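You operate a simulated robot arm through the tools that you are given. There is no shell and no other tool. Be economical: measure what you need, move in short steps, check, and stop when the job is done.

You are at the controls of a simulated robot arm. One attempt, no reset.

TASK
Shut the fence and comb both ends of the pack even.
Fine: use the comb that the white order sheet names; it goes back on its mat. Set down upright: what you pick out.

Only the result counts: the job must be done as asked and must still hold three seconds after the hand-in. Knocking over, shifting, dropping, spilling or breaking anything else fails it. Flat cloth is picked up by pressing the open fingertips on it (5 to 10 N) and closing them slowly along it; thin cloth reads only 2 to 8 mm in the jaws.

THE ROBOT
A 5-joint arm with a two-finger parallel gripper, fixed in place. Base frame: the origin is at the foot of the arm, x ahead of it, y to its left, z up; the work surface is at about z = 0. Lengths are in m, angles in degrees, forces in N, time in s.
With the tool pointing down near the work surface it reaches from about 0.26 to 0.6 m from the base axis. Its first joint turns from -66.0 to 66.0 degrees. The tool tilts only in the upright plane through the base axis and itself; it spins freely about its own axis. Payload 1.57 kg.
Tool frame: the origin (TCP) lies between the finger pads and is the grasp point; the fingertips stand 0.03 m ahead of it; z points along the fingers, y is the line along which they close. The gripper opens to 0.08 m. The fingers are 0.017 m wide and 0.012 m thick; the gripper's body (0.04 by 0.082 m) begins 0.08 m behind the TCP.
Orientation is that of the tool frame in the base frame, as [roll, pitch, yaw] about the fixed x, y, z axes, in that order (R = Rz(yaw) Ry(pitch) Rx(roll)). With the fingers straight down and closing along the base's y, the tool's x points along the base's -x, its y along +y and its z along -z.

THE INTERFACE
- The arm moves only by the tool send_rows. Its argument "moves" is a list of rows, each a list of 7 numbers: the shift along the base's x, y, z in m, then the turn, a rotation vector about the base's x, y, z in degrees, then the opening, from 0 (shut) to 1 (fully open). In form: [[tx, ty, tz, rx, ry, rz, hand], ...]. A call has 1 to 12 rows; each row shifts and turns the commanded pose from where the row before left it. Rows are played at 5 a second. More than 0.05 m and 8.6 degrees between two rows, or a gripper value outside its range, and nothing of the call is played. Where a pose cannot be reached the arm comes as near as it can. A force on the tool above 60 N (or 10 N above the force at the start of the call, whichever is more), or a blocked arm, ends the call early, and 0.2 s more pass. Each finger travels about 0.153 m/s and halts on what it meets, pressing with about 36 N; the grip force reading is that of the motor and also rises with nothing between the fingers. The clock runs only during rows and for 0.2 s after the last one: add rows that do not move to give the fingers time. The reply holds the time, the measured pose of the TCP, the force on the tool along the base axes, the opening and the grip force, in the units named above and with some noise, with the torque about the TCP (base axes, N m) and any sound that the robot's microphone picked up.
- Cameras (640 x 400 px; columns grow to the right, rows downward): "scene" is fixed at [0.0551, 0.4201, 0.5201]; the picture's right is [-0.49, -0.87, 0.00], its down [-0.54, 0.31, -0.79] and it looks along [0.68, -0.39, -0.62] (base axes); focal length 292 px, centre (320, 200). "wrist" rides on the gripper at [0.072, -0.007, -0.122] in the tool frame; the picture's right is [0.09, 1.00, 0.00], its down [-0.84, 0.08, -0.54] and it looks along [-0.54, 0.05, 0.84] (tool axes); focal length 238 px, centre (320, 200). There is no depth. A picture from a camera that has moved, and an enlarged one, comes with that camera's place and axes in the base frame and with its lens.
- capture(camera): a new picture of that camera. No time passes.
- zoom(camera, box): a new picture of the part [left, top, right, bottom] of that camera's present view, enlarged. No time passes.
- close_job(): hands the job in; it is judged then, once.

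Work in short steps. Places have to be worked out from the pictures, the camera data and where the tool is seen: move nearer, look again, correct. Check each grasp and each placing, and mend what went wrong. You have 120 turns and 64 pictures in all, those below and enlarged ones among them. Open the gripper and draw the arm clear of the work before you hand the job in, unless the task says otherwise; then end with one line.

The tools are called after "Call:" as name(argument=value, ...) on one line, values as JSON. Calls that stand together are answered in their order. send_rows: Moves the arm, as the interface text tells. Its arguments: {"type":"object","properties":{"moves":{"type":"array","items":{"type":"array","items":{"type":"number"}}}},"required":["moves"]} The other tools are called the same way: capture (camera) takes a picture; zoom (camera, box) takes an enlarged picture of a part of a camera's view; close_job () hands the job in.

At the start:

```text
clock: 0.0
eef_pos: [0.3913, 0.0865, 0.2854]
ee_rot: [-180.0, 0.0, 180.0]
contact_force: [-0.5, 0.5, -0.4]
ft_torque: [0.0, -0.01, 0.0]
finger_gap: 0.0802
finger_force: 0.0
```

scene: 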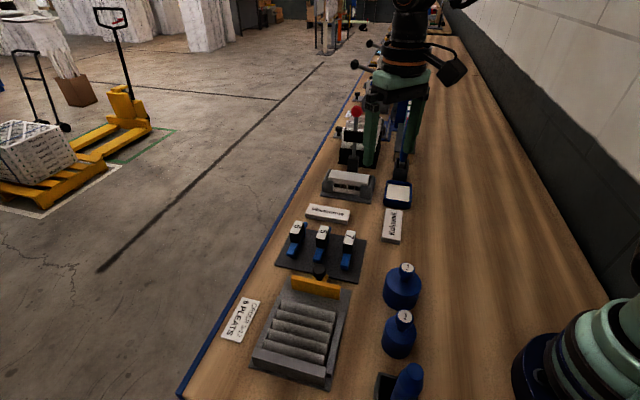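
wrist: 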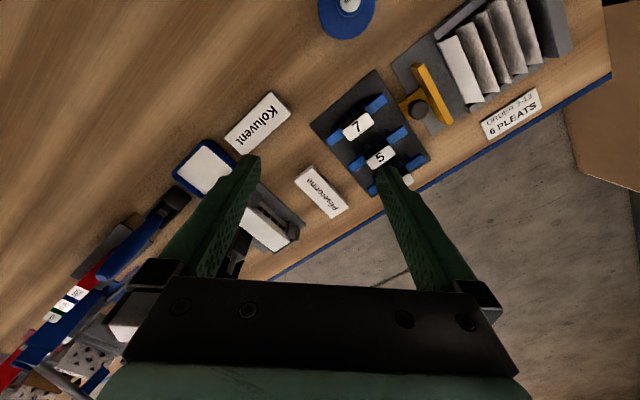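

I'll look closely at the order sheet, the combs and the fence.

Call:
zoom(camera="scene", box=[220, 260, 380, 390])

Call:
zoom(camera="scene", box=[260, 190, 380, 290])

Call:
zoom(camera="wrist", box=[320, 0, 620, 200])

```text
3.08 times, centred on (300, 325) of scene
camera zoom: at [0.0551, 0.4201, 0.5201], right [-0.49, -0.87, 0.0], down [-0.54, 0.31, -0.79], along [0.68, -0.39, -0.62], focal length 898 px, centre (382, -185)
```

zoom: 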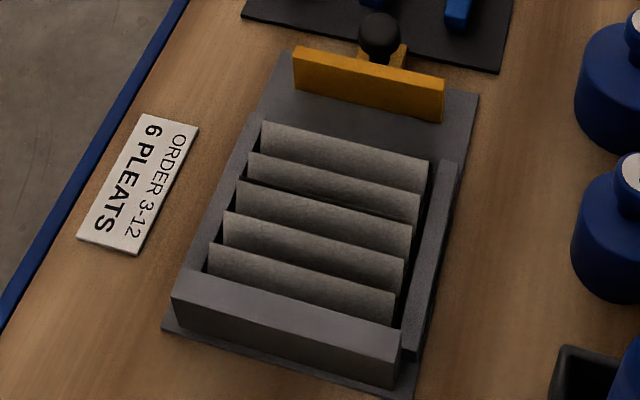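

```text
4.00 times, centred on (320, 240) of scene
camera zoom: at [0.0551, 0.4201, 0.5201], right [-0.49, -0.87, 0.0], down [-0.54, 0.31, -0.79], along [0.68, -0.39, -0.62], focal length 1167 px, centre (320, 40)
```

zoom: 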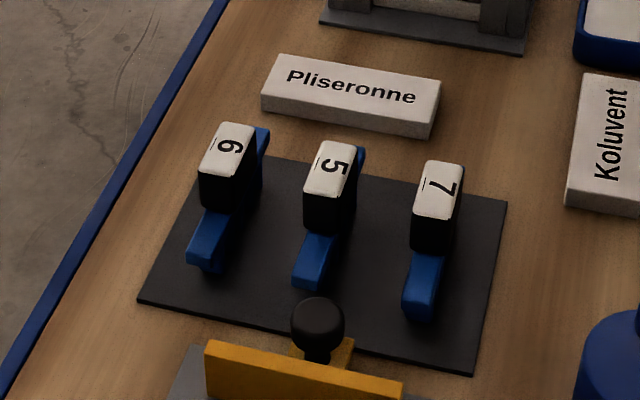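

```text
2.00 times, centred on (470, 100) of wrist
camera zoom: at [0.3187, 0.0785, 0.408], right [-0.09, 1.0, 0.0], down [0.84, 0.08, 0.54], along [0.54, 0.05, -0.84], focal length 477 px, centre (20, 400)
```

zoom: 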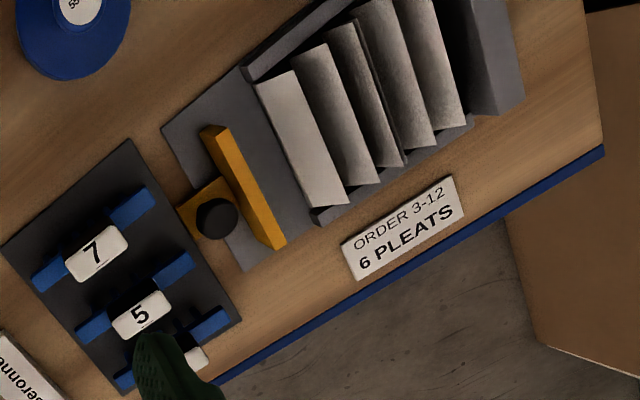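

The order is 6 pleats, so I need comb "6". The tray's long axis runs roughly along (0.69,-0.72), with the fence at its far end near (0.38,0.23). I'll turn the tool to line up with it and look at the fence and combs from above the pack.

Call:
send_rows(moves=[[-0.012, 0.038, 0, 0, 0, -7.67, 1], [-0.012, 0.038, 0, 0, 0, -7.67, 1], [-0.012, 0.038, 0, 0, 0, -7.67, 1], [-0.012, 0.038, 0, 0, 0, -7.67, 1], [-0.012, 0.038, 0, 0, 0, -7.67, 1], [-0.012, 0.038, 0, 0, 0, -7.67, 1], [0, 0, 0, 0, 0, 0, 1], [0, 0, 0, 0, 0, 0, 1]])

Call:
capture(camera="wrist")

```text
clock: 1.8
eef_pos: [0.32, 0.3119, 0.2856]
ee_rot: [-179.9, 0.0, 133.9]
contact_force: [-0.3, 0.4, -0.1]
ft_torque: [-0.03, 0.02, 0.02]
finger_gap: 0.0802
finger_force: 0.1
```

```text
58 pictures are left
camera wrist: at [0.2646, 0.3593, 0.4086], right [0.65, 0.76, 0.0], down [0.64, -0.55, 0.54], along [0.41, -0.35, -0.84], focal length 238 px, centre (320, 200)
```

wrist: 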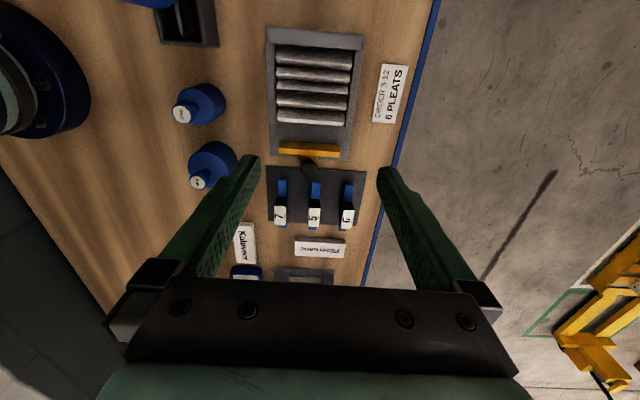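

Good view. I'll zoom in on the tray and the combs.

Call:
zoom(camera="wrist", box=[240, 20, 400, 130])

Call:
zoom(camera="wrist", box=[240, 130, 400, 240])

```text
3.64 times, centred on (320, 75) of wrist
camera zoom: at [0.2646, 0.3593, 0.4086], right [0.65, 0.76, 0.0], down [0.64, -0.55, 0.54], along [0.41, -0.35, -0.84], focal length 867 px, centre (320, 654)
```

zoom: 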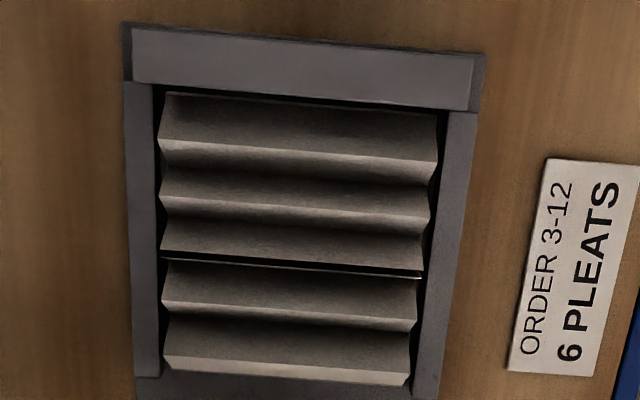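

```text
3.64 times, centred on (320, 185) of wrist
camera zoom: at [0.2646, 0.3593, 0.4086], right [0.65, 0.76, 0.0], down [0.64, -0.55, 0.54], along [0.41, -0.35, -0.84], focal length 867 px, centre (320, 254)
```

zoom: 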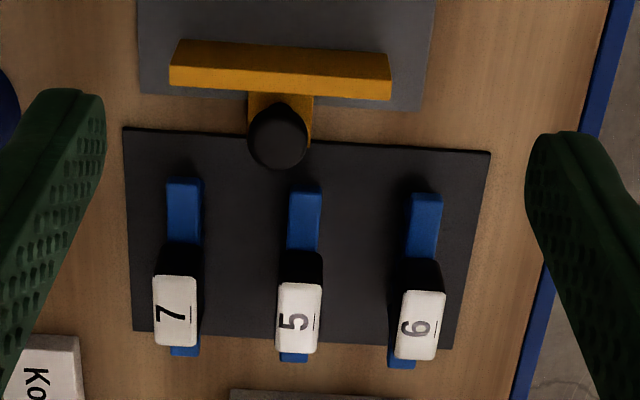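

Comb 6 is the rightmost one in this view. The fence knob sits at about (0.386,0.231) with its centre near z≈0.03. I'll move above it and check alignment.

Call:
send_rows(moves=[[0.017, -0.0205, -0.035, 0, 0, 0, 0.6], [0.017, -0.0205, -0.035, 0, 0, 0, 0.6], [0.016, -0.0205, -0.035, 0, 0, 0, 0.6], [0.016, -0.0205, -0.035, 0, 0, 0, 0.6], [0, 0, -0.02, 0, 0, 0, 0.6], [0, 0, 0, 0, 0, 0, 0.6]])

Call:
capture(camera="wrist")

Call:
zoom(camera="scene", box=[240, 200, 400, 300])

```text
clock: 3.2
eef_pos: [0.3844, 0.2328, 0.1246]
ee_rot: [180.0, 0.0, 134.0]
contact_force: [-0.3, 0.9, 0.3]
ft_torque: [0.0, 0.02, 0.0]
finger_gap: 0.048
finger_force: 0.1
```

```text
55 pictures are left
camera wrist: at [0.3305, 0.2783, 0.2475], right [0.65, 0.76, 0.0], down [0.64, -0.55, 0.54], along [0.41, -0.35, -0.84], focal length 238 px, centre (320, 200)
```

wrist: 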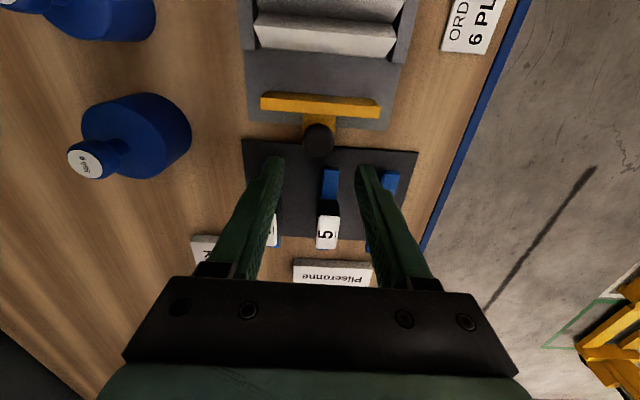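

```text
4.00 times, centred on (320, 250) of scene
camera zoom: at [0.0551, 0.4201, 0.5201], right [-0.49, -0.87, 0.0], down [-0.54, 0.31, -0.79], along [0.68, -0.39, -0.62], focal length 1167 px, centre (320, 0)
```

zoom: 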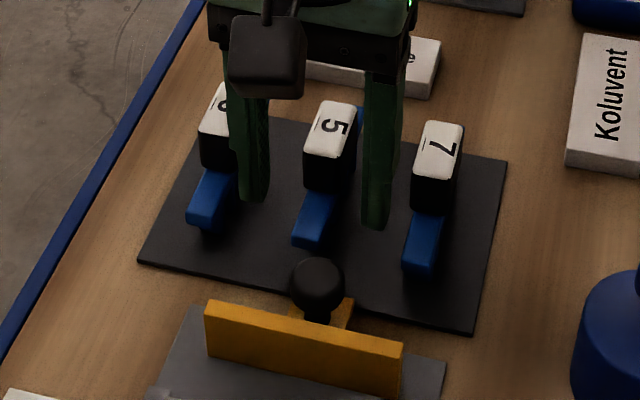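

The two views agree on the knob at (0.3825,0.2325,0.035). I'll lower the open fingers around it and close.

Call:
send_rows(moves=[[-0.002, 0, -0.035, 0, 0, 0, 0.6], [0, 0, -0.034, 0, 0, 0, 0.6], [0, 0, 0, 0, 0, 0, 0.6], [0, 0, 0, 0, 0, 0, 0.2], [0, 0, 0, 0, 0, 0, 0.2], [0, 0, 0, 0, 0, 0, 0.2]])

Call:
capture(camera="wrist")

```text
clock: 4.6
eef_pos: [0.3833, 0.2329, 0.0552]
ee_rot: [-179.9, -0.1, 134.0]
contact_force: [-5.3, -5.7, 2.1]
ft_torque: [-0.09, 0.16, -0.02]
finger_gap: 0.0269
finger_force: 37.1
```

```text
53 pictures are left
camera wrist: at [0.3285, 0.2788, 0.1784], right [0.65, 0.76, 0.0], down [0.64, -0.55, 0.54], along [0.41, -0.35, -0.84], focal length 238 px, centre (320, 200)
```

wrist: 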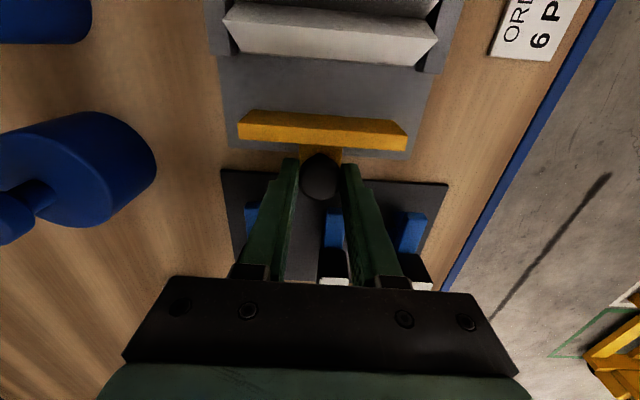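

The knob is held (gap 27 mm). Now I'll slide the fence toward the pack along (-0.707,0.707) and watch the forces.

Call:
send_rows(moves=[[-0.0043, 0.0027, 0, 0, 0, 0, 0.2], [-0.0035, 0.0035, 0, 0, 0, 0, 0.2], [-0.0035, 0.0035, 0, 0, 0, 0, 0.2], [-0.0035, 0.0035, 0, 0, 0, 0, 0.2], [-0.0035, 0.0035, 0, 0, 0, 0, 0.2], [0, 0, 0, 0, 0, 0, 0.2]])

Call:
capture(camera="wrist")

```text
clock: 6.0
eef_pos: [0.3673, 0.2499, 0.0566]
ee_rot: [179.8, 0.1, 134.1]
contact_force: [14.4, 14.1, -32.2]
ft_torque: [0.26, -0.16, 0.0]
finger_gap: 0.0269
finger_force: 37.8
```

```text
52 pictures are left
camera wrist: at [0.3101, 0.2956, 0.1784], right [0.65, 0.76, 0.0], down [0.64, -0.55, 0.54], along [0.41, -0.35, -0.84], focal length 238 px, centre (320, 200)
```

wrist: 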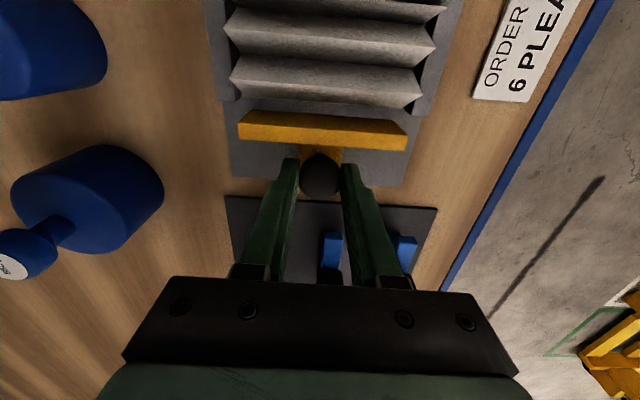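

The fence is sliding, with some side load and lift. I'll correct those and continue in small steps.

Call:
send_rows(moves=[[0.0012, 0.0012, -0.002, 0, 0, 0, 0.2], [-0.0035, 0.0035, 0, 0, 0, 0, 0.2], [-0.0035, 0.0035, 0, 0, 0, 0, 0.2], [-0.0018, 0.0018, 0, 0, 0, 0, 0.2], [0, 0, 0, 0, 0, 0, 0.2]])

Call:
capture(camera="wrist")

```text
clock: 7.2
eef_pos: [0.3596, 0.2568, 0.0542]
ee_rot: [180.0, 0.0, 133.7]
contact_force: [21.2, -27.4, 7.9]
ft_torque: [-0.58, -0.44, -0.01]
finger_gap: 0.0268
finger_force: 37.3
```

```text
51 pictures are left
camera wrist: at [0.3036, 0.3034, 0.1773], right [0.66, 0.76, 0.0], down [0.63, -0.55, 0.54], along [0.41, -0.35, -0.84], focal length 238 px, centre (320, 200)
```

wrist: 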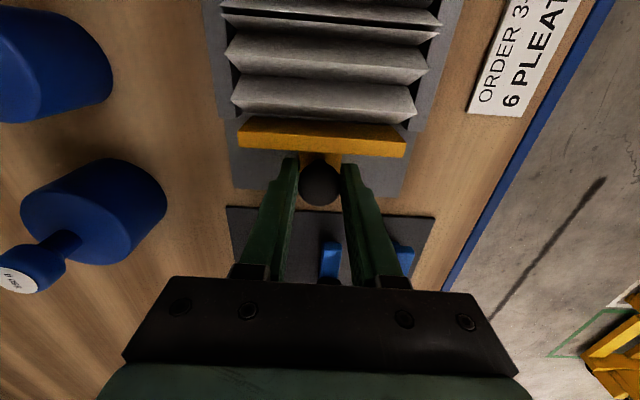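

There's now about 34 N of resistance along the axis. I'll check whether the fence touches the pack or a stop.

Call:
zoom(camera="scene", box=[240, 260, 370, 390])

Call:
zoom(camera="wrist", box=[200, 0, 450, 200])

```text
3.08 times, centred on (305, 325) of scene
camera zoom: at [0.055, 0.4201, 0.5202], right [-0.49, -0.87, 0.0], down [-0.54, 0.31, -0.79], along [0.68, -0.39, -0.62], focal length 898 px, centre (366, -185)
```

zoom: 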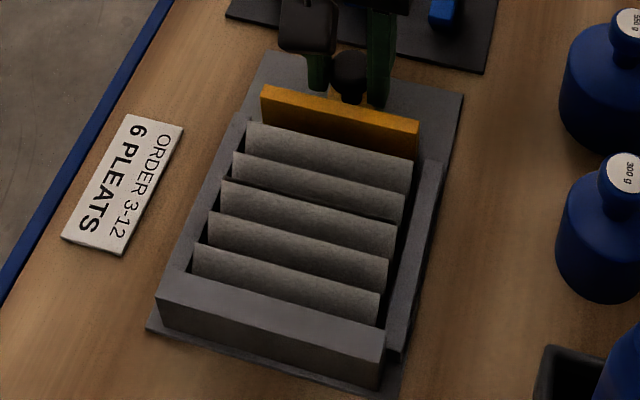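

```text
2.00 times, centred on (325, 100) of wrist
camera zoom: at [0.3036, 0.3034, 0.1773], right [0.66, 0.76, 0.0], down [0.63, -0.55, 0.54], along [0.41, -0.35, -0.84], focal length 477 px, centre (310, 400)
```

zoom: 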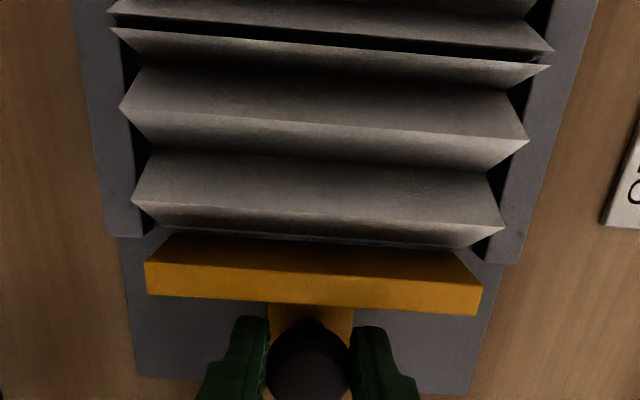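

The fence has just met the pack. I'll push further in small steps to compress it or find the stop.

Call:
send_rows(moves=[[-0.001, 0.001, 0, 0, 0, 0, 0.2], [-0.001, 0.001, 0, 0, 0, 0, 0.2], [-0.001, 0.001, 0, 0, 0, 0, 0.2], [0, 0, 0, 0, 0, 0, 0.2]])

```text
clock: 8.2
eef_pos: [0.3531, 0.2613, 0.0536]
ee_rot: [-179.9, 0.0, 133.9]
contact_force: [15.5, -13.9, -2.7]
ft_torque: [-0.24, -0.3, 0.0]
finger_gap: 0.0258
finger_force: 37.0
```

Call:
send_rows(moves=[[-0.001, 0.001, 0, 0, 0, 0, 0.2], [-0.001, 0.001, 0, 0, 0, 0, 0.2], [-0.001, 0.001, 0, 0, 0, 0, 0.2], [0, 0, 0, 0, 0, 0, 0.2]])

Call:
capture(camera="wrist")

```text
clock: 9.2
eef_pos: [0.3526, 0.2641, 0.0527]
ee_rot: [-180.0, 0.1, 134.0]
contact_force: [26.2, -24.1, -6.8]
ft_torque: [-0.53, -0.64, 1.48]
finger_gap: 0.024
finger_force: 36.1
```

```text
48 pictures are left
camera wrist: at [0.2969, 0.3101, 0.1769], right [0.65, 0.76, 0.0], down [0.64, -0.55, 0.54], along [0.41, -0.35, -0.84], focal length 238 px, centre (320, 200)
```

wrist: 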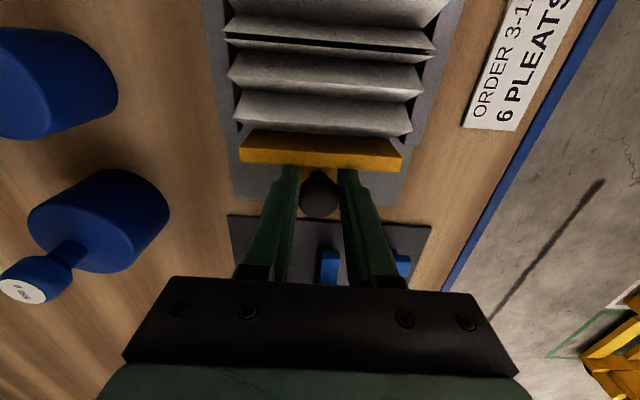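

The fingers are slipping forward on the knob (gap 24 mm), so the fence is meeting real resistance. I'll look closely.

Call:
zoom(camera="wrist", box=[220, 80, 420, 230])

Call:
zoom(camera="scene", box=[270, 265, 350, 315])

```text
2.67 times, centred on (320, 155) of wrist
camera zoom: at [0.2969, 0.3101, 0.1769], right [0.65, 0.76, 0.0], down [0.64, -0.55, 0.54], along [0.41, -0.35, -0.84], focal length 636 px, centre (320, 320)
```

zoom: 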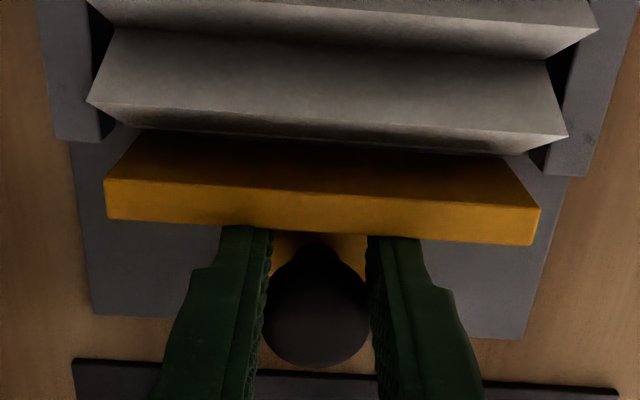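

```text
8.00 times, centred on (310, 290) of scene
camera zoom: at [0.0551, 0.4201, 0.5201], right [-0.49, -0.87, 0.0], down [-0.54, 0.31, -0.79], along [0.68, -0.39, -0.62], focal length 2334 px, centre (400, -520)
```

zoom: 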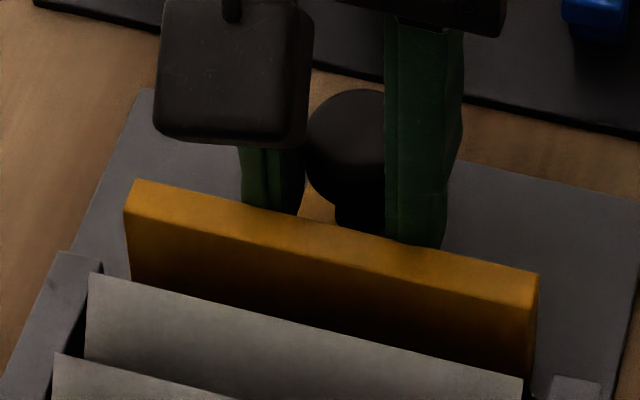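

The fingers now push directly on the fence plate, and the plate fits inside the channel. I'll push a little more to see whether it travels.

Call:
send_rows(moves=[[-0.001, 0.001, 0, 0, 0, 0, 0.2], [-0.001, 0.001, 0, 0, 0, 0, 0.2], [-0.001, 0.001, 0, 0, 0, 0, 0.2], [0, 0, 0, 0, 0, 0, 0.2], [0, 0, 0, 0, 0, 0, 0.2]])

Call:
zoom(camera="scene", box=[240, 260, 370, 390])

```text
clock: 9.9
eef_pos: [0.3524, 0.2634, 0.0543]
ee_rot: [179.9, 0.0, 133.7]
contact_force: [8.7, -9.7, -1.1]
ft_torque: [-0.33, -0.17, 1.59]
finger_gap: 0.024
finger_force: 35.9
stopped in row 3: the force on the tool passed its limit at 62 N (the readings are from after the stop); the commanded pose is now the measured one
```

```text
3.08 times, centred on (305, 325) of scene
camera zoom: at [0.055, 0.4202, 0.5201], right [-0.49, -0.87, 0.0], down [-0.54, 0.31, -0.79], along [0.68, -0.39, -0.62], focal length 898 px, centre (366, -185)
```

zoom: 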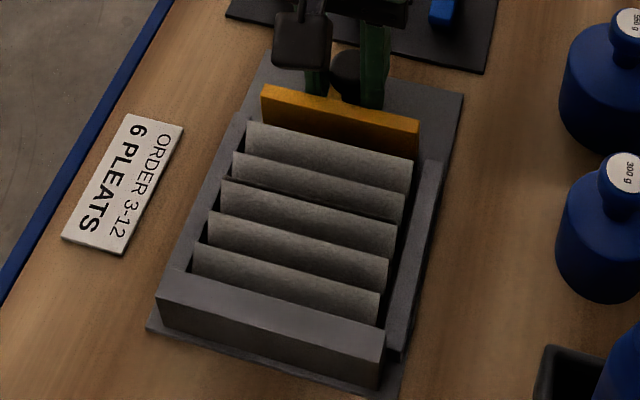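

At 62 N the fence doesn't move any further, so it's hard against its stop: shut. I'll release, rise and look at it.

Call:
send_rows(moves=[[0.001, -0.001, 0, 0, 0, 0, 0.2], [0, 0, 0, 0, 0, 0, 0.6], [0, 0, 0, 0, 0, 0, 0.6], [0, 0, 0.04, 0, 0, 0, 0.6], [0, 0, 0.05, 0, 0, 0, 0.6], [0, 0, 0.05, 0, 0, 0, 0.6], [0, 0, 0, 0, 0, 0, 0.6]])

Call:
capture(camera="wrist")

Call:
zoom(camera="scene", box=[240, 190, 400, 310])

```text
clock: 11.5
eef_pos: [0.3517, 0.2635, 0.1935]
ee_rot: [179.8, -0.1, 133.6]
contact_force: [-0.2, -0.1, 0.9]
ft_torque: [0.04, -0.03, 0.01]
finger_gap: 0.048
finger_force: 0.1
```

```text
44 pictures are left
camera wrist: at [0.2973, 0.3101, 0.3167], right [0.66, 0.75, 0.0], down [0.63, -0.55, 0.54], along [0.41, -0.36, -0.84], focal length 238 px, centre (320, 200)
```

wrist: 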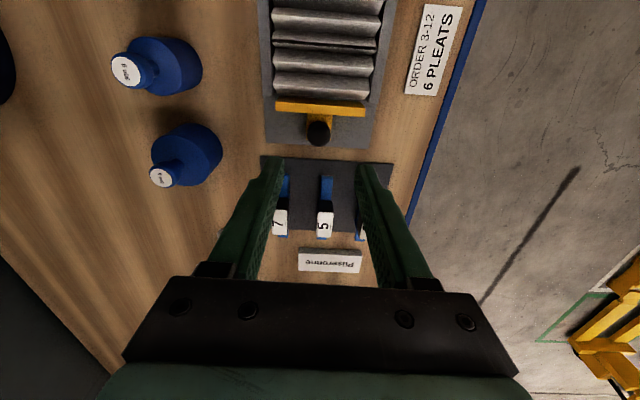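

```text
3.33 times, centred on (320, 250) of scene
camera zoom: at [0.0551, 0.4201, 0.5201], right [-0.49, -0.87, 0.0], down [-0.54, 0.31, -0.79], along [0.68, -0.39, -0.62], focal length 973 px, centre (320, 33)
```

zoom: 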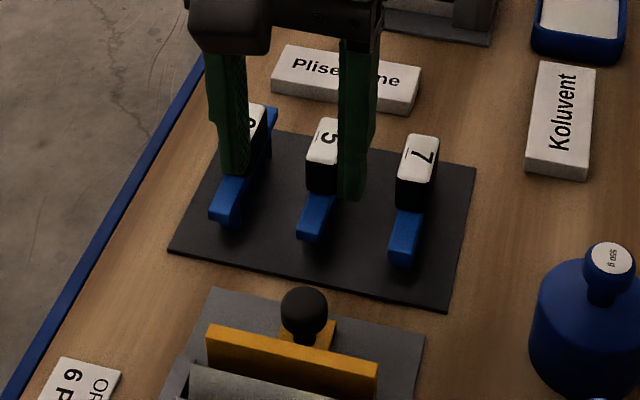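

The fence stays shut. Comb 6's label is at about (0.508,0.22,z≈0.05). I'll move to view comb 6 closely between the open fingers.

Call:
send_rows(moves=[[0.027, 0.004, -0.01, 0, 0, 0, 1], [0.027, 0.004, -0.01, 0, 0, 0, 1], [0.027, 0.004, -0.01, 0, 0, 0, 1], [0.027, 0.004, 0, 0, 0, 0, 1], [0, 0, 0, 0, 0, 0, 1]])

Call:
zoom(camera="wrist", box=[220, 100, 420, 240])

```text
clock: 12.7
eef_pos: [0.4603, 0.2783, 0.1636]
ee_rot: [180.0, 0.0, 133.6]
contact_force: [-0.6, -0.4, -0.2]
ft_torque: [-0.01, -0.01, -0.05]
finger_gap: 0.0799
finger_force: 0.0
```

```text
2.86 times, centred on (320, 170) of wrist
camera zoom: at [0.4054, 0.3255, 0.286], right [0.66, 0.75, 0.0], down [0.63, -0.55, 0.54], along [0.41, -0.36, -0.84], focal length 681 px, centre (320, 286)
```

zoom: 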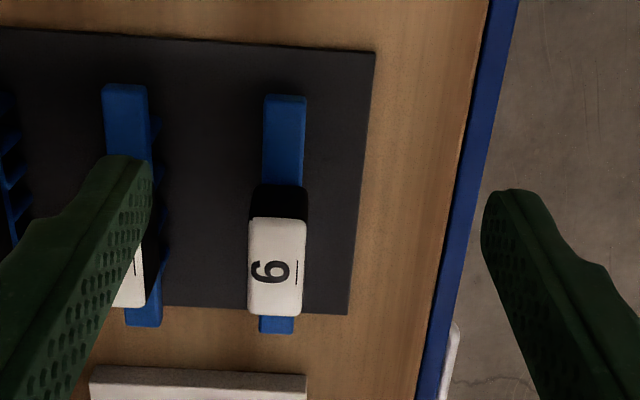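

The comb stands on its teeth: bar about 0.107 long, handle centre near (0.498,0.222), top about 0.057. I'll check heights with a scene close-up.

Call:
zoom(camera="scene", box=[270, 205, 370, 285])

Call:
capture(camera="wrist")

```text
5.00 times, centred on (320, 245) of scene
camera zoom: at [0.0551, 0.4201, 0.5201], right [-0.49, -0.87, 0.0], down [-0.54, 0.31, -0.79], along [0.68, -0.39, -0.62], focal length 1459 px, centre (320, -25)
```

zoom: 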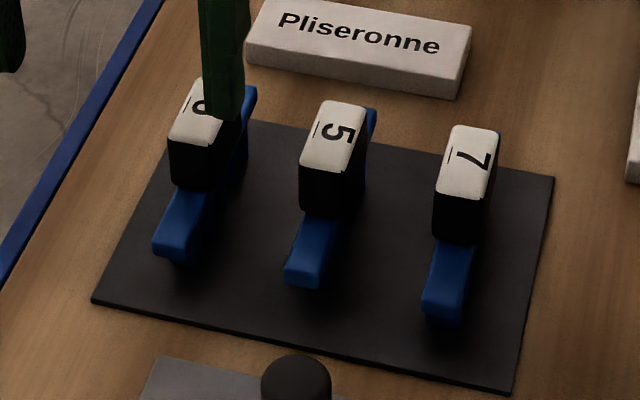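

```text
40 pictures are left
camera wrist: at [0.4054, 0.3255, 0.286], right [0.66, 0.75, 0.0], down [0.63, -0.55, 0.54], along [0.41, -0.36, -0.84], focal length 238 px, centre (320, 200)
```

wrist: 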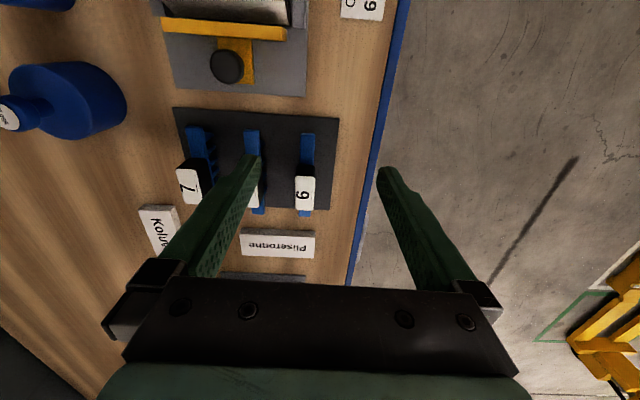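

Bar top is about z=0.03 and the handle spans 0.03–0.058. I'll move above the handle with a reduced opening so I clear comb 5, then check.

Call:
send_rows(moves=[[0.0126, -0.0188, 0, 0, 0, 0.7, 0.55], [0.0126, -0.0188, -0.02, 0, 0, 0.7, 0.55], [0.0125, -0.0187, -0.03, 0, 0, 0, 0.55], [0, 0, 0, 0, 0, 0, 0.55]])

Call:
capture(camera="wrist")

Call:
zoom(camera="scene", box=[260, 195, 360, 275])

```text
clock: 13.7
eef_pos: [0.4974, 0.2228, 0.1137]
ee_rot: [179.9, 0.0, 135.0]
contact_force: [0.1, 0.3, 0.5]
ft_torque: [-0.01, -0.01, 0.02]
finger_gap: 0.0438
finger_force: 0.1
```

```text
39 pictures are left
camera wrist: at [0.4425, 0.2674, 0.2365], right [0.64, 0.77, 0.0], down [0.65, -0.54, 0.54], along [0.42, -0.35, -0.84], focal length 238 px, centre (320, 200)
```

wrist: 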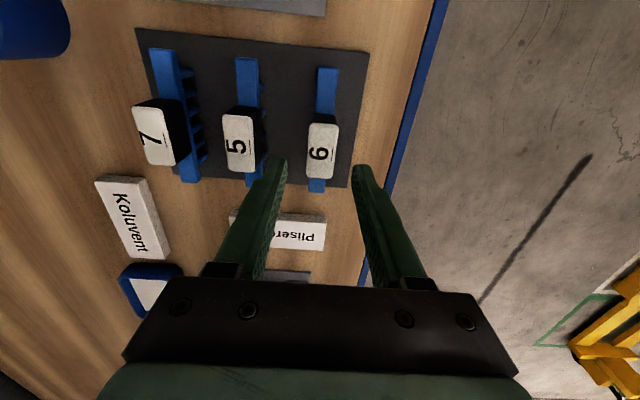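

```text
5.00 times, centred on (310, 235) of scene
camera zoom: at [0.0551, 0.4201, 0.5201], right [-0.49, -0.87, 0.0], down [-0.54, 0.31, -0.79], along [0.68, -0.39, -0.62], focal length 1459 px, centre (370, 25)
```

zoom: 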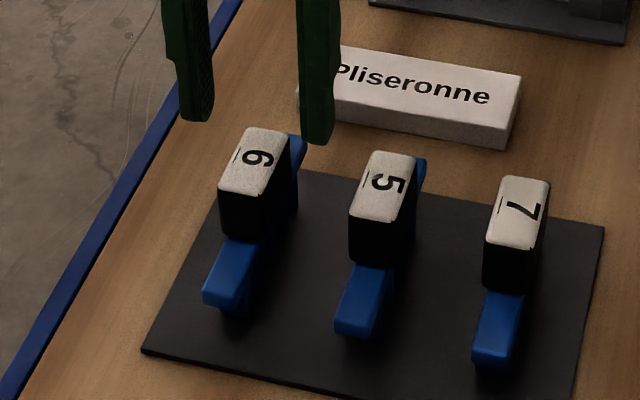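

Comb 6 is confirmed, with its handle centre at about (0.4955,0.225). I'll lower with the tips just above the bar and close.

Call:
send_rows(moves=[[-0.0018, 0.002, -0.024, 0, 0, 0, 0.55], [0, 0, -0.024, 0, 0, 0, 0.55], [0, 0, 0, 0, 0, 0, 0.55], [0, 0, 0, 0, 0, 0, 0.1], [0, 0, 0, 0, 0, 0, 0.1], [0, 0, 0, 0, 0, 0, 0.1]])

Call:
zoom(camera="scene", box=[260, 195, 360, 275])

```text
clock: 15.1
eef_pos: [0.4963, 0.2255, 0.0655]
ee_rot: [179.9, 0.0, 135.0]
contact_force: [-0.2, -0.4, 1.0]
ft_torque: [-0.02, 0.06, -0.04]
finger_gap: 0.021
finger_force: 34.3
```

```text
5.00 times, centred on (310, 235) of scene
camera zoom: at [0.0551, 0.4201, 0.5202], right [-0.49, -0.87, 0.0], down [-0.54, 0.31, -0.79], along [0.68, -0.39, -0.62], focal length 1459 px, centre (370, 25)
```

zoom: 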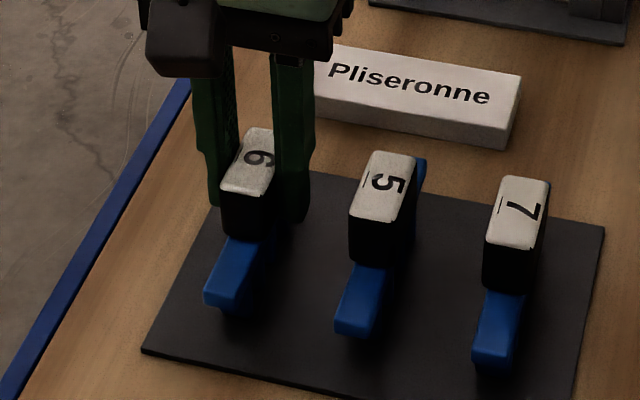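

Gripped cleanly at 21 mm; the place-back pose is (0.4963,0.2255,0.0655, yaw 135). I'll lift and look at the comb and tray.

Call:
send_rows(moves=[[0, 0, 0.02, 0, 0, 0, 0.1], [0, 0, 0.04, 0, 0, 0, 0.1], [0, 0, 0.04, 0, 0, 0, 0.1], [-0.025, 0.01, 0.03, 0, 0, 0, 0.1], [-0.03, 0.015, 0, 0, 0, 0, 0.1], [-0.03, 0.015, 0, 0, 0, 0, 0.1], [0, 0, 0, 0, 0, 0, 0.1]])

Call:
capture(camera="wrist")

Call:
zoom(camera="scene", box=[240, 140, 440, 390])

```text
clock: 16.7
eef_pos: [0.4105, 0.2631, 0.1941]
ee_rot: [179.9, 0.0, 135.1]
contact_force: [-0.6, 0.2, -0.5]
ft_torque: [-0.02, 0.0, 0.02]
finger_gap: 0.0215
finger_force: 34.3
```

```text
36 pictures are left
camera wrist: at [0.3547, 0.3096, 0.3184], right [0.64, 0.77, 0.0], down [0.65, -0.54, 0.54], along [0.42, -0.35, -0.84], focal length 238 px, centre (320, 200)
```

wrist: 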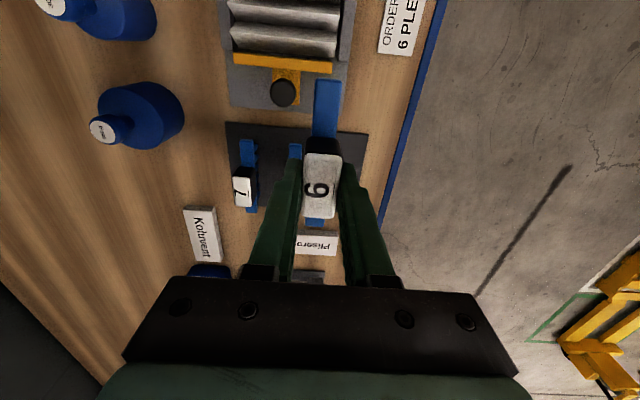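

```text
1.60 times, centred on (340, 265) of scene
camera zoom: at [0.0551, 0.4201, 0.5201], right [-0.49, -0.87, 0.0], down [-0.54, 0.31, -0.79], along [0.68, -0.39, -0.62], focal length 467 px, centre (288, 96)
```

zoom: 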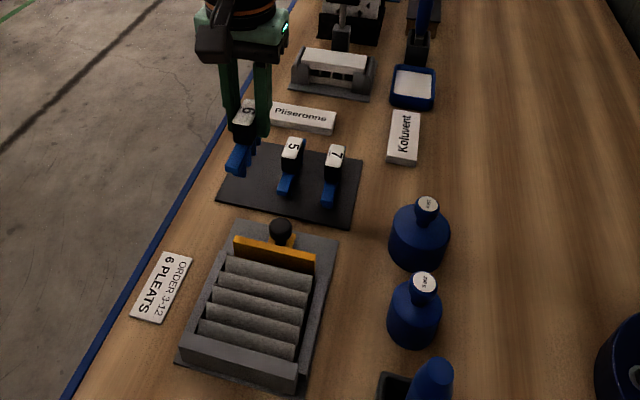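

I'll take a sharp tray view now, unobstructed, to locate the pack and walls.

Call:
zoom(camera="scene", box=[245, 275, 355, 390])

```text
3.48 times, centred on (300, 332) of scene
camera zoom: at [0.0551, 0.4201, 0.5201], right [-0.49, -0.87, 0.0], down [-0.54, 0.31, -0.79], along [0.68, -0.39, -0.62], focal length 1015 px, centre (390, -261)
```

zoom: 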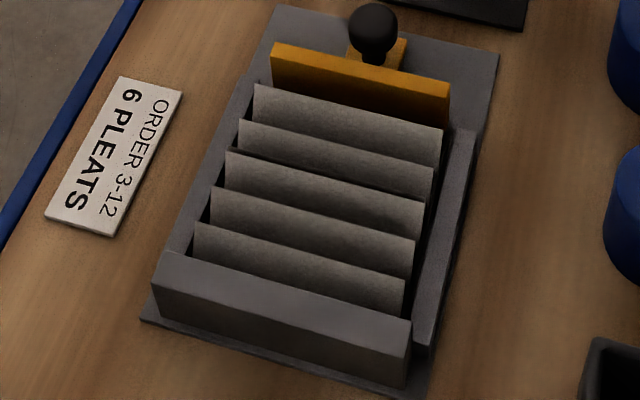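

Next I'll move over toward the tray and get a second viewpoint of the shut pack for triangulation.

Call:
send_rows(moves=[[-0.022, 0.017, 0, 0, 0, 0, 0.1], [-0.022, 0.017, 0, 0, 0, 0, 0.1], [-0.021, 0.017, 0, 0, 0, 0, 0.1], [0, 0, 0, 0, 0, 0, 0.1]])

Call:
capture(camera="wrist")

Call:
zoom(camera="wrist", box=[190, 0, 400, 160])

Call:
zoom(camera="scene", box=[240, 180, 400, 290])

```text
clock: 17.7
eef_pos: [0.3473, 0.314, 0.1969]
ee_rot: [179.9, 0.0, 135.0]
contact_force: [-0.1, 0.0, -1.1]
ft_torque: [-0.02, -0.03, 0.03]
finger_gap: 0.021
finger_force: 34.4
```

```text
33 pictures are left
camera wrist: at [0.2909, 0.3608, 0.3189], right [0.64, 0.77, 0.0], down [0.65, -0.54, 0.54], along [0.42, -0.35, -0.84], focal length 238 px, centre (320, 200)
```

wrist: 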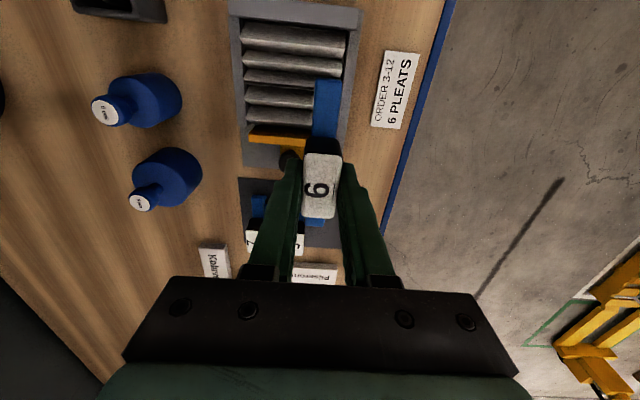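

```text
2.50 times, centred on (295, 80) of wrist
camera zoom: at [0.2909, 0.3608, 0.3189], right [0.64, 0.77, 0.0], down [0.65, -0.54, 0.54], along [0.42, -0.35, -0.84], focal length 596 px, centre (382, 500)
```

zoom: 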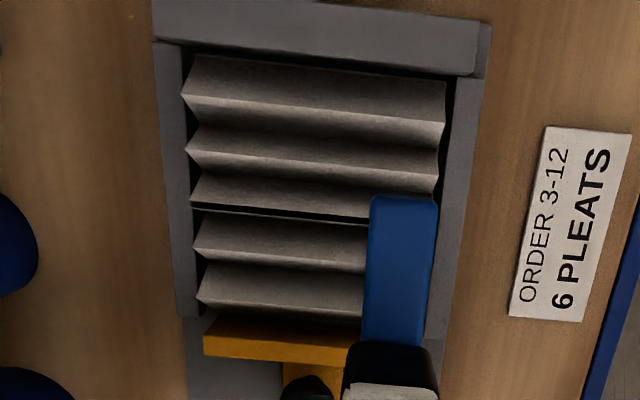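

```text
3.64 times, centred on (320, 235) of scene
camera zoom: at [0.0551, 0.4201, 0.5201], right [-0.49, -0.87, 0.0], down [-0.54, 0.31, -0.79], along [0.68, -0.39, -0.62], focal length 1061 px, centre (320, 73)
```

zoom: 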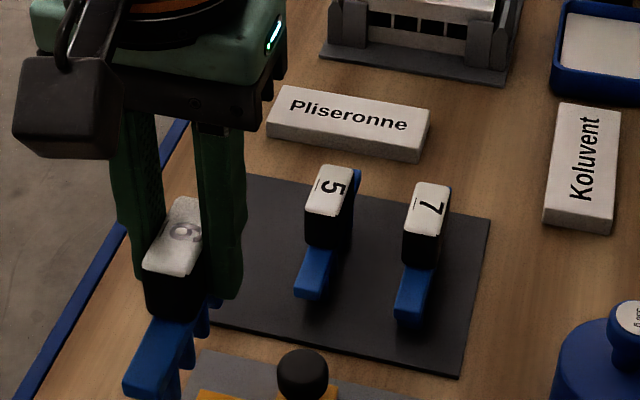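

The ridges have a pitch of about 0.02, five of them, and ridge tops are near z≈0.029. I need the comb's tooth layout, so I'll turn the comb broadside to the scene camera, up high.

Call:
send_rows(moves=[[0, 0, 0.02, 0, 0, 8, 0.1], [0, 0, 0.02, 0, 0, 8, 0.1], [0, 0, 0.02, 0, 0, 8, 0.1], [0, 0, 0.01, 0, 0, 8, 0.1], [0, 0, 0.0, 0, 0, 8, 0.1], [0, 0, 0.0, 0, 0, 8, 0.1], [0, 0, 0.0, 0, 0, 8, 0.1], [0, 0, 0.0, 0, 0, 8, 0.1], [0, 0, 0.0, 0, 0, 0, 0.1]])

Call:
zoom(camera="scene", box=[220, 160, 380, 280])

```text
clock: 19.7
eef_pos: [0.3475, 0.3152, 0.2649]
ee_rot: [-180.0, 0.1, -160.9]
contact_force: [0.0, 0.3, -0.4]
ft_torque: [-0.02, 0.01, -0.02]
finger_gap: 0.0212
finger_force: 34.7
```

```text
3.33 times, centred on (300, 220) of scene
camera zoom: at [0.0551, 0.4201, 0.5201], right [-0.49, -0.87, 0.0], down [-0.54, 0.31, -0.79], along [0.68, -0.39, -0.62], focal length 973 px, centre (387, 133)
```

zoom: 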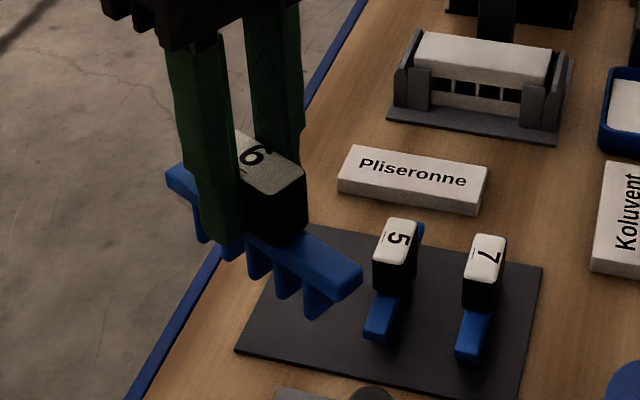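

The comb has about 5 teeth at roughly 0.0165 pitch, while the ridges I see look uneven. I'll turn back and look at the pack from directly above, closer.

Call:
send_rows(moves=[[0, -0.007, 0, 0, 0, -8, 0.1], [0, -0.007, 0, 0, 0, -8, 0.1], [0, -0.007, 0, 0, 0, -8, 0.1], [0, -0.007, -0.02, 0, 0, -8, 0.1], [0, -0.007, -0.02, 0, 0, -8, 0.1], [0, -0.007, -0.02, 0, 0, -8, 0.1], [-0.002, -0.007, -0.02, 0, 0, -8, 0.1], [0, -0.008, -0.02, 0, 0, -8, 0.1], [0, 0, -0.02, 0, 0, 0, 0.1], [0, 0, 0, 0, 0, 0, 0.1]])

Call:
zoom(camera="wrist", box=[210, 0, 390, 110])

```text
clock: 21.9
eef_pos: [0.3441, 0.2589, 0.146]
ee_rot: [179.9, -0.1, 134.9]
contact_force: [0.6, -0.5, -1.3]
ft_torque: [0.01, 0.0, 0.0]
finger_gap: 0.0211
finger_force: 34.3
```

```text
3.56 times, centred on (300, 55) of wrist
camera zoom: at [0.2882, 0.3042, 0.2686], right [0.64, 0.77, 0.0], down [0.65, -0.54, 0.54], along [0.42, -0.35, -0.84], focal length 848 px, centre (391, 716)
```

zoom: 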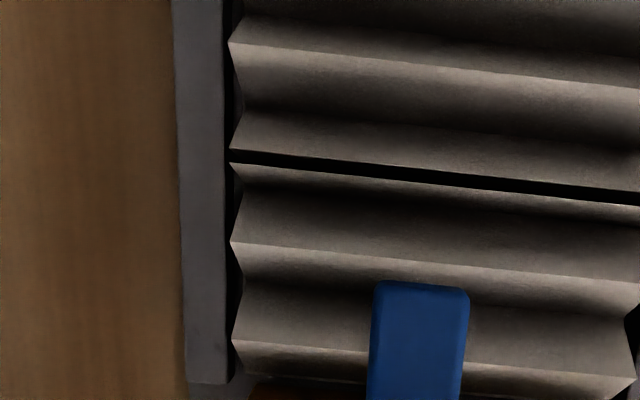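

It's clear now: there are 6 ridges, with two squeezed together at a slit at mid-pack, and the comb's 5 teeth match. I'll position over the -c end (near right wall), with the comb centre on the pack centre, just above the ridges, and check.

Call:
send_rows(moves=[[-0.022, 0.011, 0, 0, 0, 0, 0.1], [-0.022, 0.011, 0, 0, 0, 0, 0.1], [-0.0215, 0.0111, 0, 0, 0, 0, 0.1], [0, 0, -0.02, 0, 0, 0, 0.1], [0, 0, -0.016, 0, 0, 0, 0.1], [0, 0, 0, 0, 0, 0, 0.1]])

Call:
capture(camera="wrist")

Call:
zoom(camera="scene", box=[240, 240, 370, 390])

```text
clock: 23.3
eef_pos: [0.2792, 0.2917, 0.1082]
ee_rot: [179.9, 0.0, 134.9]
contact_force: [0.9, -0.6, -0.9]
ft_torque: [-0.01, 0.03, -0.02]
finger_gap: 0.0211
finger_force: 34.3
```

```text
28 pictures are left
camera wrist: at [0.2234, 0.3362, 0.2322], right [0.64, 0.77, 0.0], down [0.65, -0.54, 0.54], along [0.42, -0.35, -0.84], focal length 238 px, centre (320, 200)
```

wrist: 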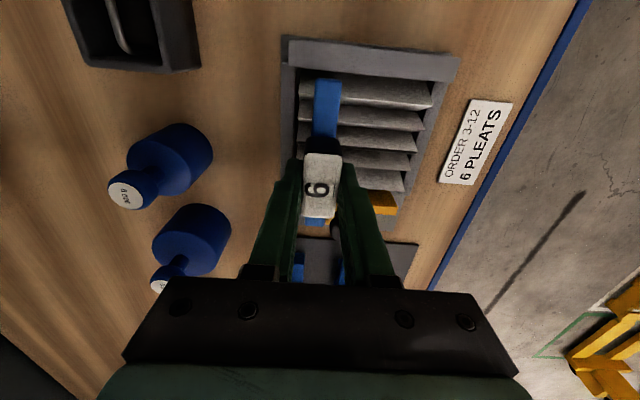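

```text
2.67 times, centred on (305, 315) of scene
camera zoom: at [0.0551, 0.4201, 0.5201], right [-0.49, -0.87, 0.0], down [-0.54, 0.31, -0.79], along [0.68, -0.39, -0.62], focal length 778 px, centre (360, -107)
```

zoom: 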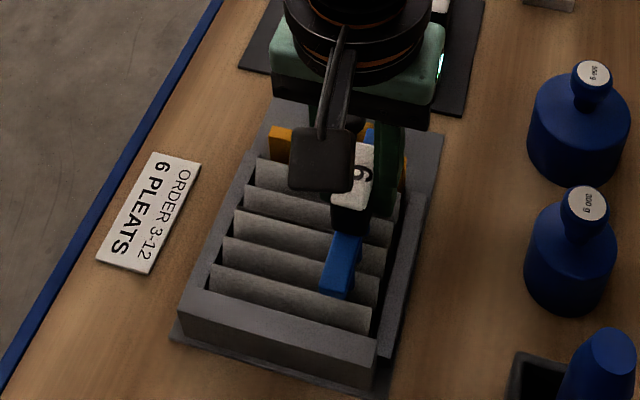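

Position looks right. I'll lower gently in small steps, watching the force.

Call:
send_rows(moves=[[0, 0, -0.005, 0, 0, 0, 0.1], [0, 0, -0.005, 0, 0, 0, 0.1], [0, 0, -0.003, 0, 0, 0, 0.1], [0, 0, -0.003, 0, 0, 0, 0.1], [0, 0, 0, 0, 0, 0, 0.1]])

```text
clock: 24.5
eef_pos: [0.279, 0.2907, 0.0925]
ee_rot: [179.9, 0.0, 134.9]
contact_force: [0.0, 0.3, -1.4]
ft_torque: [-0.03, 0.02, -0.01]
finger_gap: 0.0209
finger_force: 34.6
```

Call:
send_rows(moves=[[0, 0, -0.003, 0, 0, 0, 0.1], [0, 0, -0.002, 0, 0, 0, 0.1], [0, 0, -0.002, 0, 0, 0, 0.1], [0, 0, 0, 0, 0, 0, 0.1]])

Call:
zoom(camera="wrist", box=[250, 30, 470, 190])

```text
clock: 25.5
eef_pos: [0.2793, 0.2907, 0.0876]
ee_rot: [180.0, 0.0, 134.9]
contact_force: [0.4, -0.2, -1.3]
ft_torque: [0.0, 0.02, 0.02]
finger_gap: 0.021
finger_force: 34.2
```

```text
2.50 times, centred on (360, 110) of wrist
camera zoom: at [0.2233, 0.337, 0.2096], right [0.64, 0.77, 0.0], down [0.65, -0.54, 0.54], along [0.42, -0.35, -0.84], focal length 596 px, centre (220, 425)
```

zoom: 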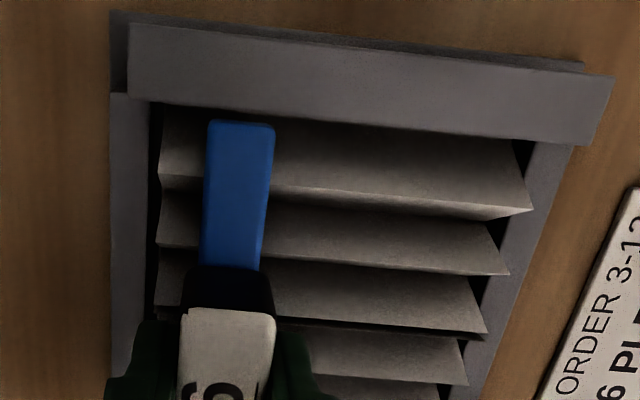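

No contact so far; the teeth are entering the valleys and the alignment looks right. Continuing down.

Call:
send_rows(moves=[[0, 0, -0.002, 0, 0, 0, 0.1], [0, 0, -0.002, 0, 0, 0, 0.1], [0, 0, -0.002, 0, 0, 0, 0.1], [0, 0, -0.001, 0, 0, 0, 0.1], [0, 0, 0, 0, 0, 0, 0.1]])

```text
clock: 26.7
eef_pos: [0.2791, 0.2914, 0.0788]
ee_rot: [179.8, 0.0, 135.1]
contact_force: [-0.4, 0.6, -0.3]
ft_torque: [0.01, 0.01, 0.02]
finger_gap: 0.0213
finger_force: 34.3
```

Call:
zoom(camera="wrist", box=[250, 30, 470, 190])

Call:
zoom(camera="scene", box=[245, 275, 355, 390])

```text
2.50 times, centred on (360, 110) of wrist
camera zoom: at [0.2232, 0.3368, 0.2028], right [0.64, 0.77, 0.0], down [0.65, -0.54, 0.54], along [0.42, -0.35, -0.84], focal length 596 px, centre (220, 425)
```

zoom: 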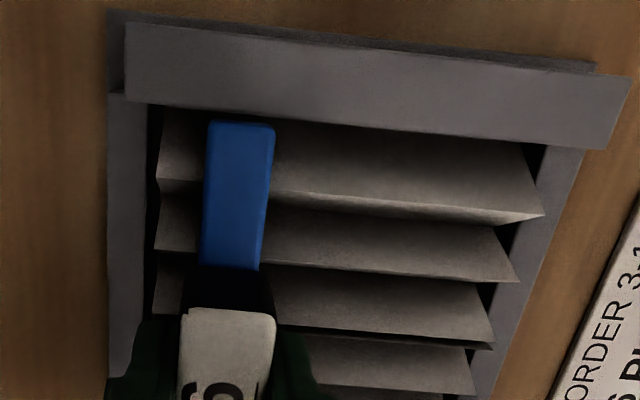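

```text
3.48 times, centred on (300, 332) of scene
camera zoom: at [0.0551, 0.4201, 0.5201], right [-0.49, -0.87, 0.0], down [-0.54, 0.31, -0.79], along [0.68, -0.39, -0.62], focal length 1015 px, centre (390, -261)
```

zoom: 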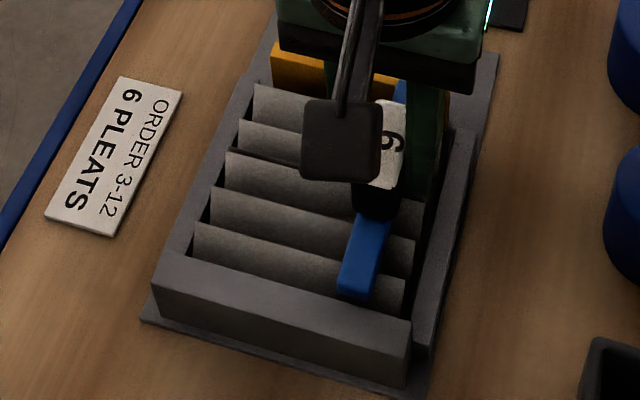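

Call:
send_rows(moves=[[0, 0, -0.002, 0, 0, 0, 0.1], [0, 0, -0.001, 0, 0, 0, 0.1], [0, 0, -0.001, 0, 0, 0, 0.1], [0, 0, 0, 0, 0, 0, 0.1], [0, 0, 0, 0, 0, 0, 0.1]])

```text
clock: 27.9
eef_pos: [0.2786, 0.2906, 0.0758]
ee_rot: [179.9, 0.1, 135.0]
contact_force: [1.1, 0.3, -1.4]
ft_torque: [-0.01, -0.01, -0.01]
finger_gap: 0.021
finger_force: 34.5
```

Call:
send_rows(moves=[[0, 0, -0.001, 0, 0, 0, 0.1], [0, 0, -0.001, 0, 0, 0, 0.1], [0, 0, -0.001, 0, 0, 0, 0.1], [0, 0, -0.001, 0, 0, 0, 0.1], [0, 0, 0, 0, 0, 0, 0.1], [0, 0, 0, 0, 0, 0, 0.1]])

```text
clock: 29.3
eef_pos: [0.2795, 0.2915, 0.0723]
ee_rot: [179.9, 0.0, 135.0]
contact_force: [-1.6, -3.1, 13.8]
ft_torque: [-0.21, 0.13, 0.0]
finger_gap: 0.0212
finger_force: 34.3
```

Contact at 14 N with z=0.072. Checking what's touching.

Call:
zoom(camera="scene", box=[260, 275, 360, 375])

Call:
zoom(camera="wrist", box=[250, 30, 470, 230])

```text
4.00 times, centred on (310, 325) of scene
camera zoom: at [0.055, 0.4201, 0.5202], right [-0.49, -0.87, 0.0], down [-0.54, 0.31, -0.79], along [0.68, -0.39, -0.62], focal length 1167 px, centre (360, -300)
```

zoom: 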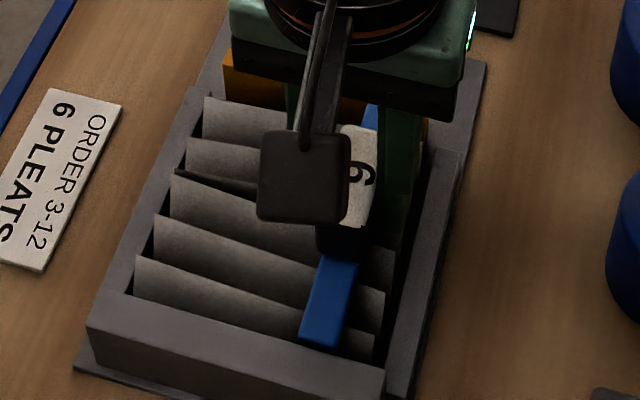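

```text
2.00 times, centred on (360, 130) of wrist
camera zoom: at [0.2233, 0.3373, 0.1952], right [0.64, 0.77, 0.0], down [0.65, -0.54, 0.54], along [0.42, -0.34, -0.84], focal length 477 px, centre (240, 340)
```

zoom: 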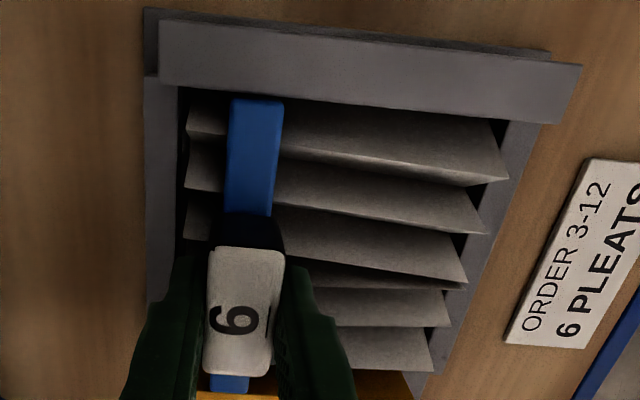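

The ridges at this end have shifted to even spacing. I'll press slightly more to make sure it's seated.

Call:
send_rows(moves=[[0, 0, -0.001, 0, 0, 0, 0.1], [0, 0, -0.001, 0, 0, 0, 0.1], [0, 0, 0, 0, 0, 0, 0.1], [0, 0, 0, 0, 0, 0, 0.1]])

```text
clock: 30.3
eef_pos: [0.2806, 0.2932, 0.0711]
ee_rot: [179.7, 0.0, 135.0]
contact_force: [-6.3, -5.5, 47.2]
ft_torque: [-0.29, 0.38, 0.02]
finger_gap: 0.0207
finger_force: 33.8
```

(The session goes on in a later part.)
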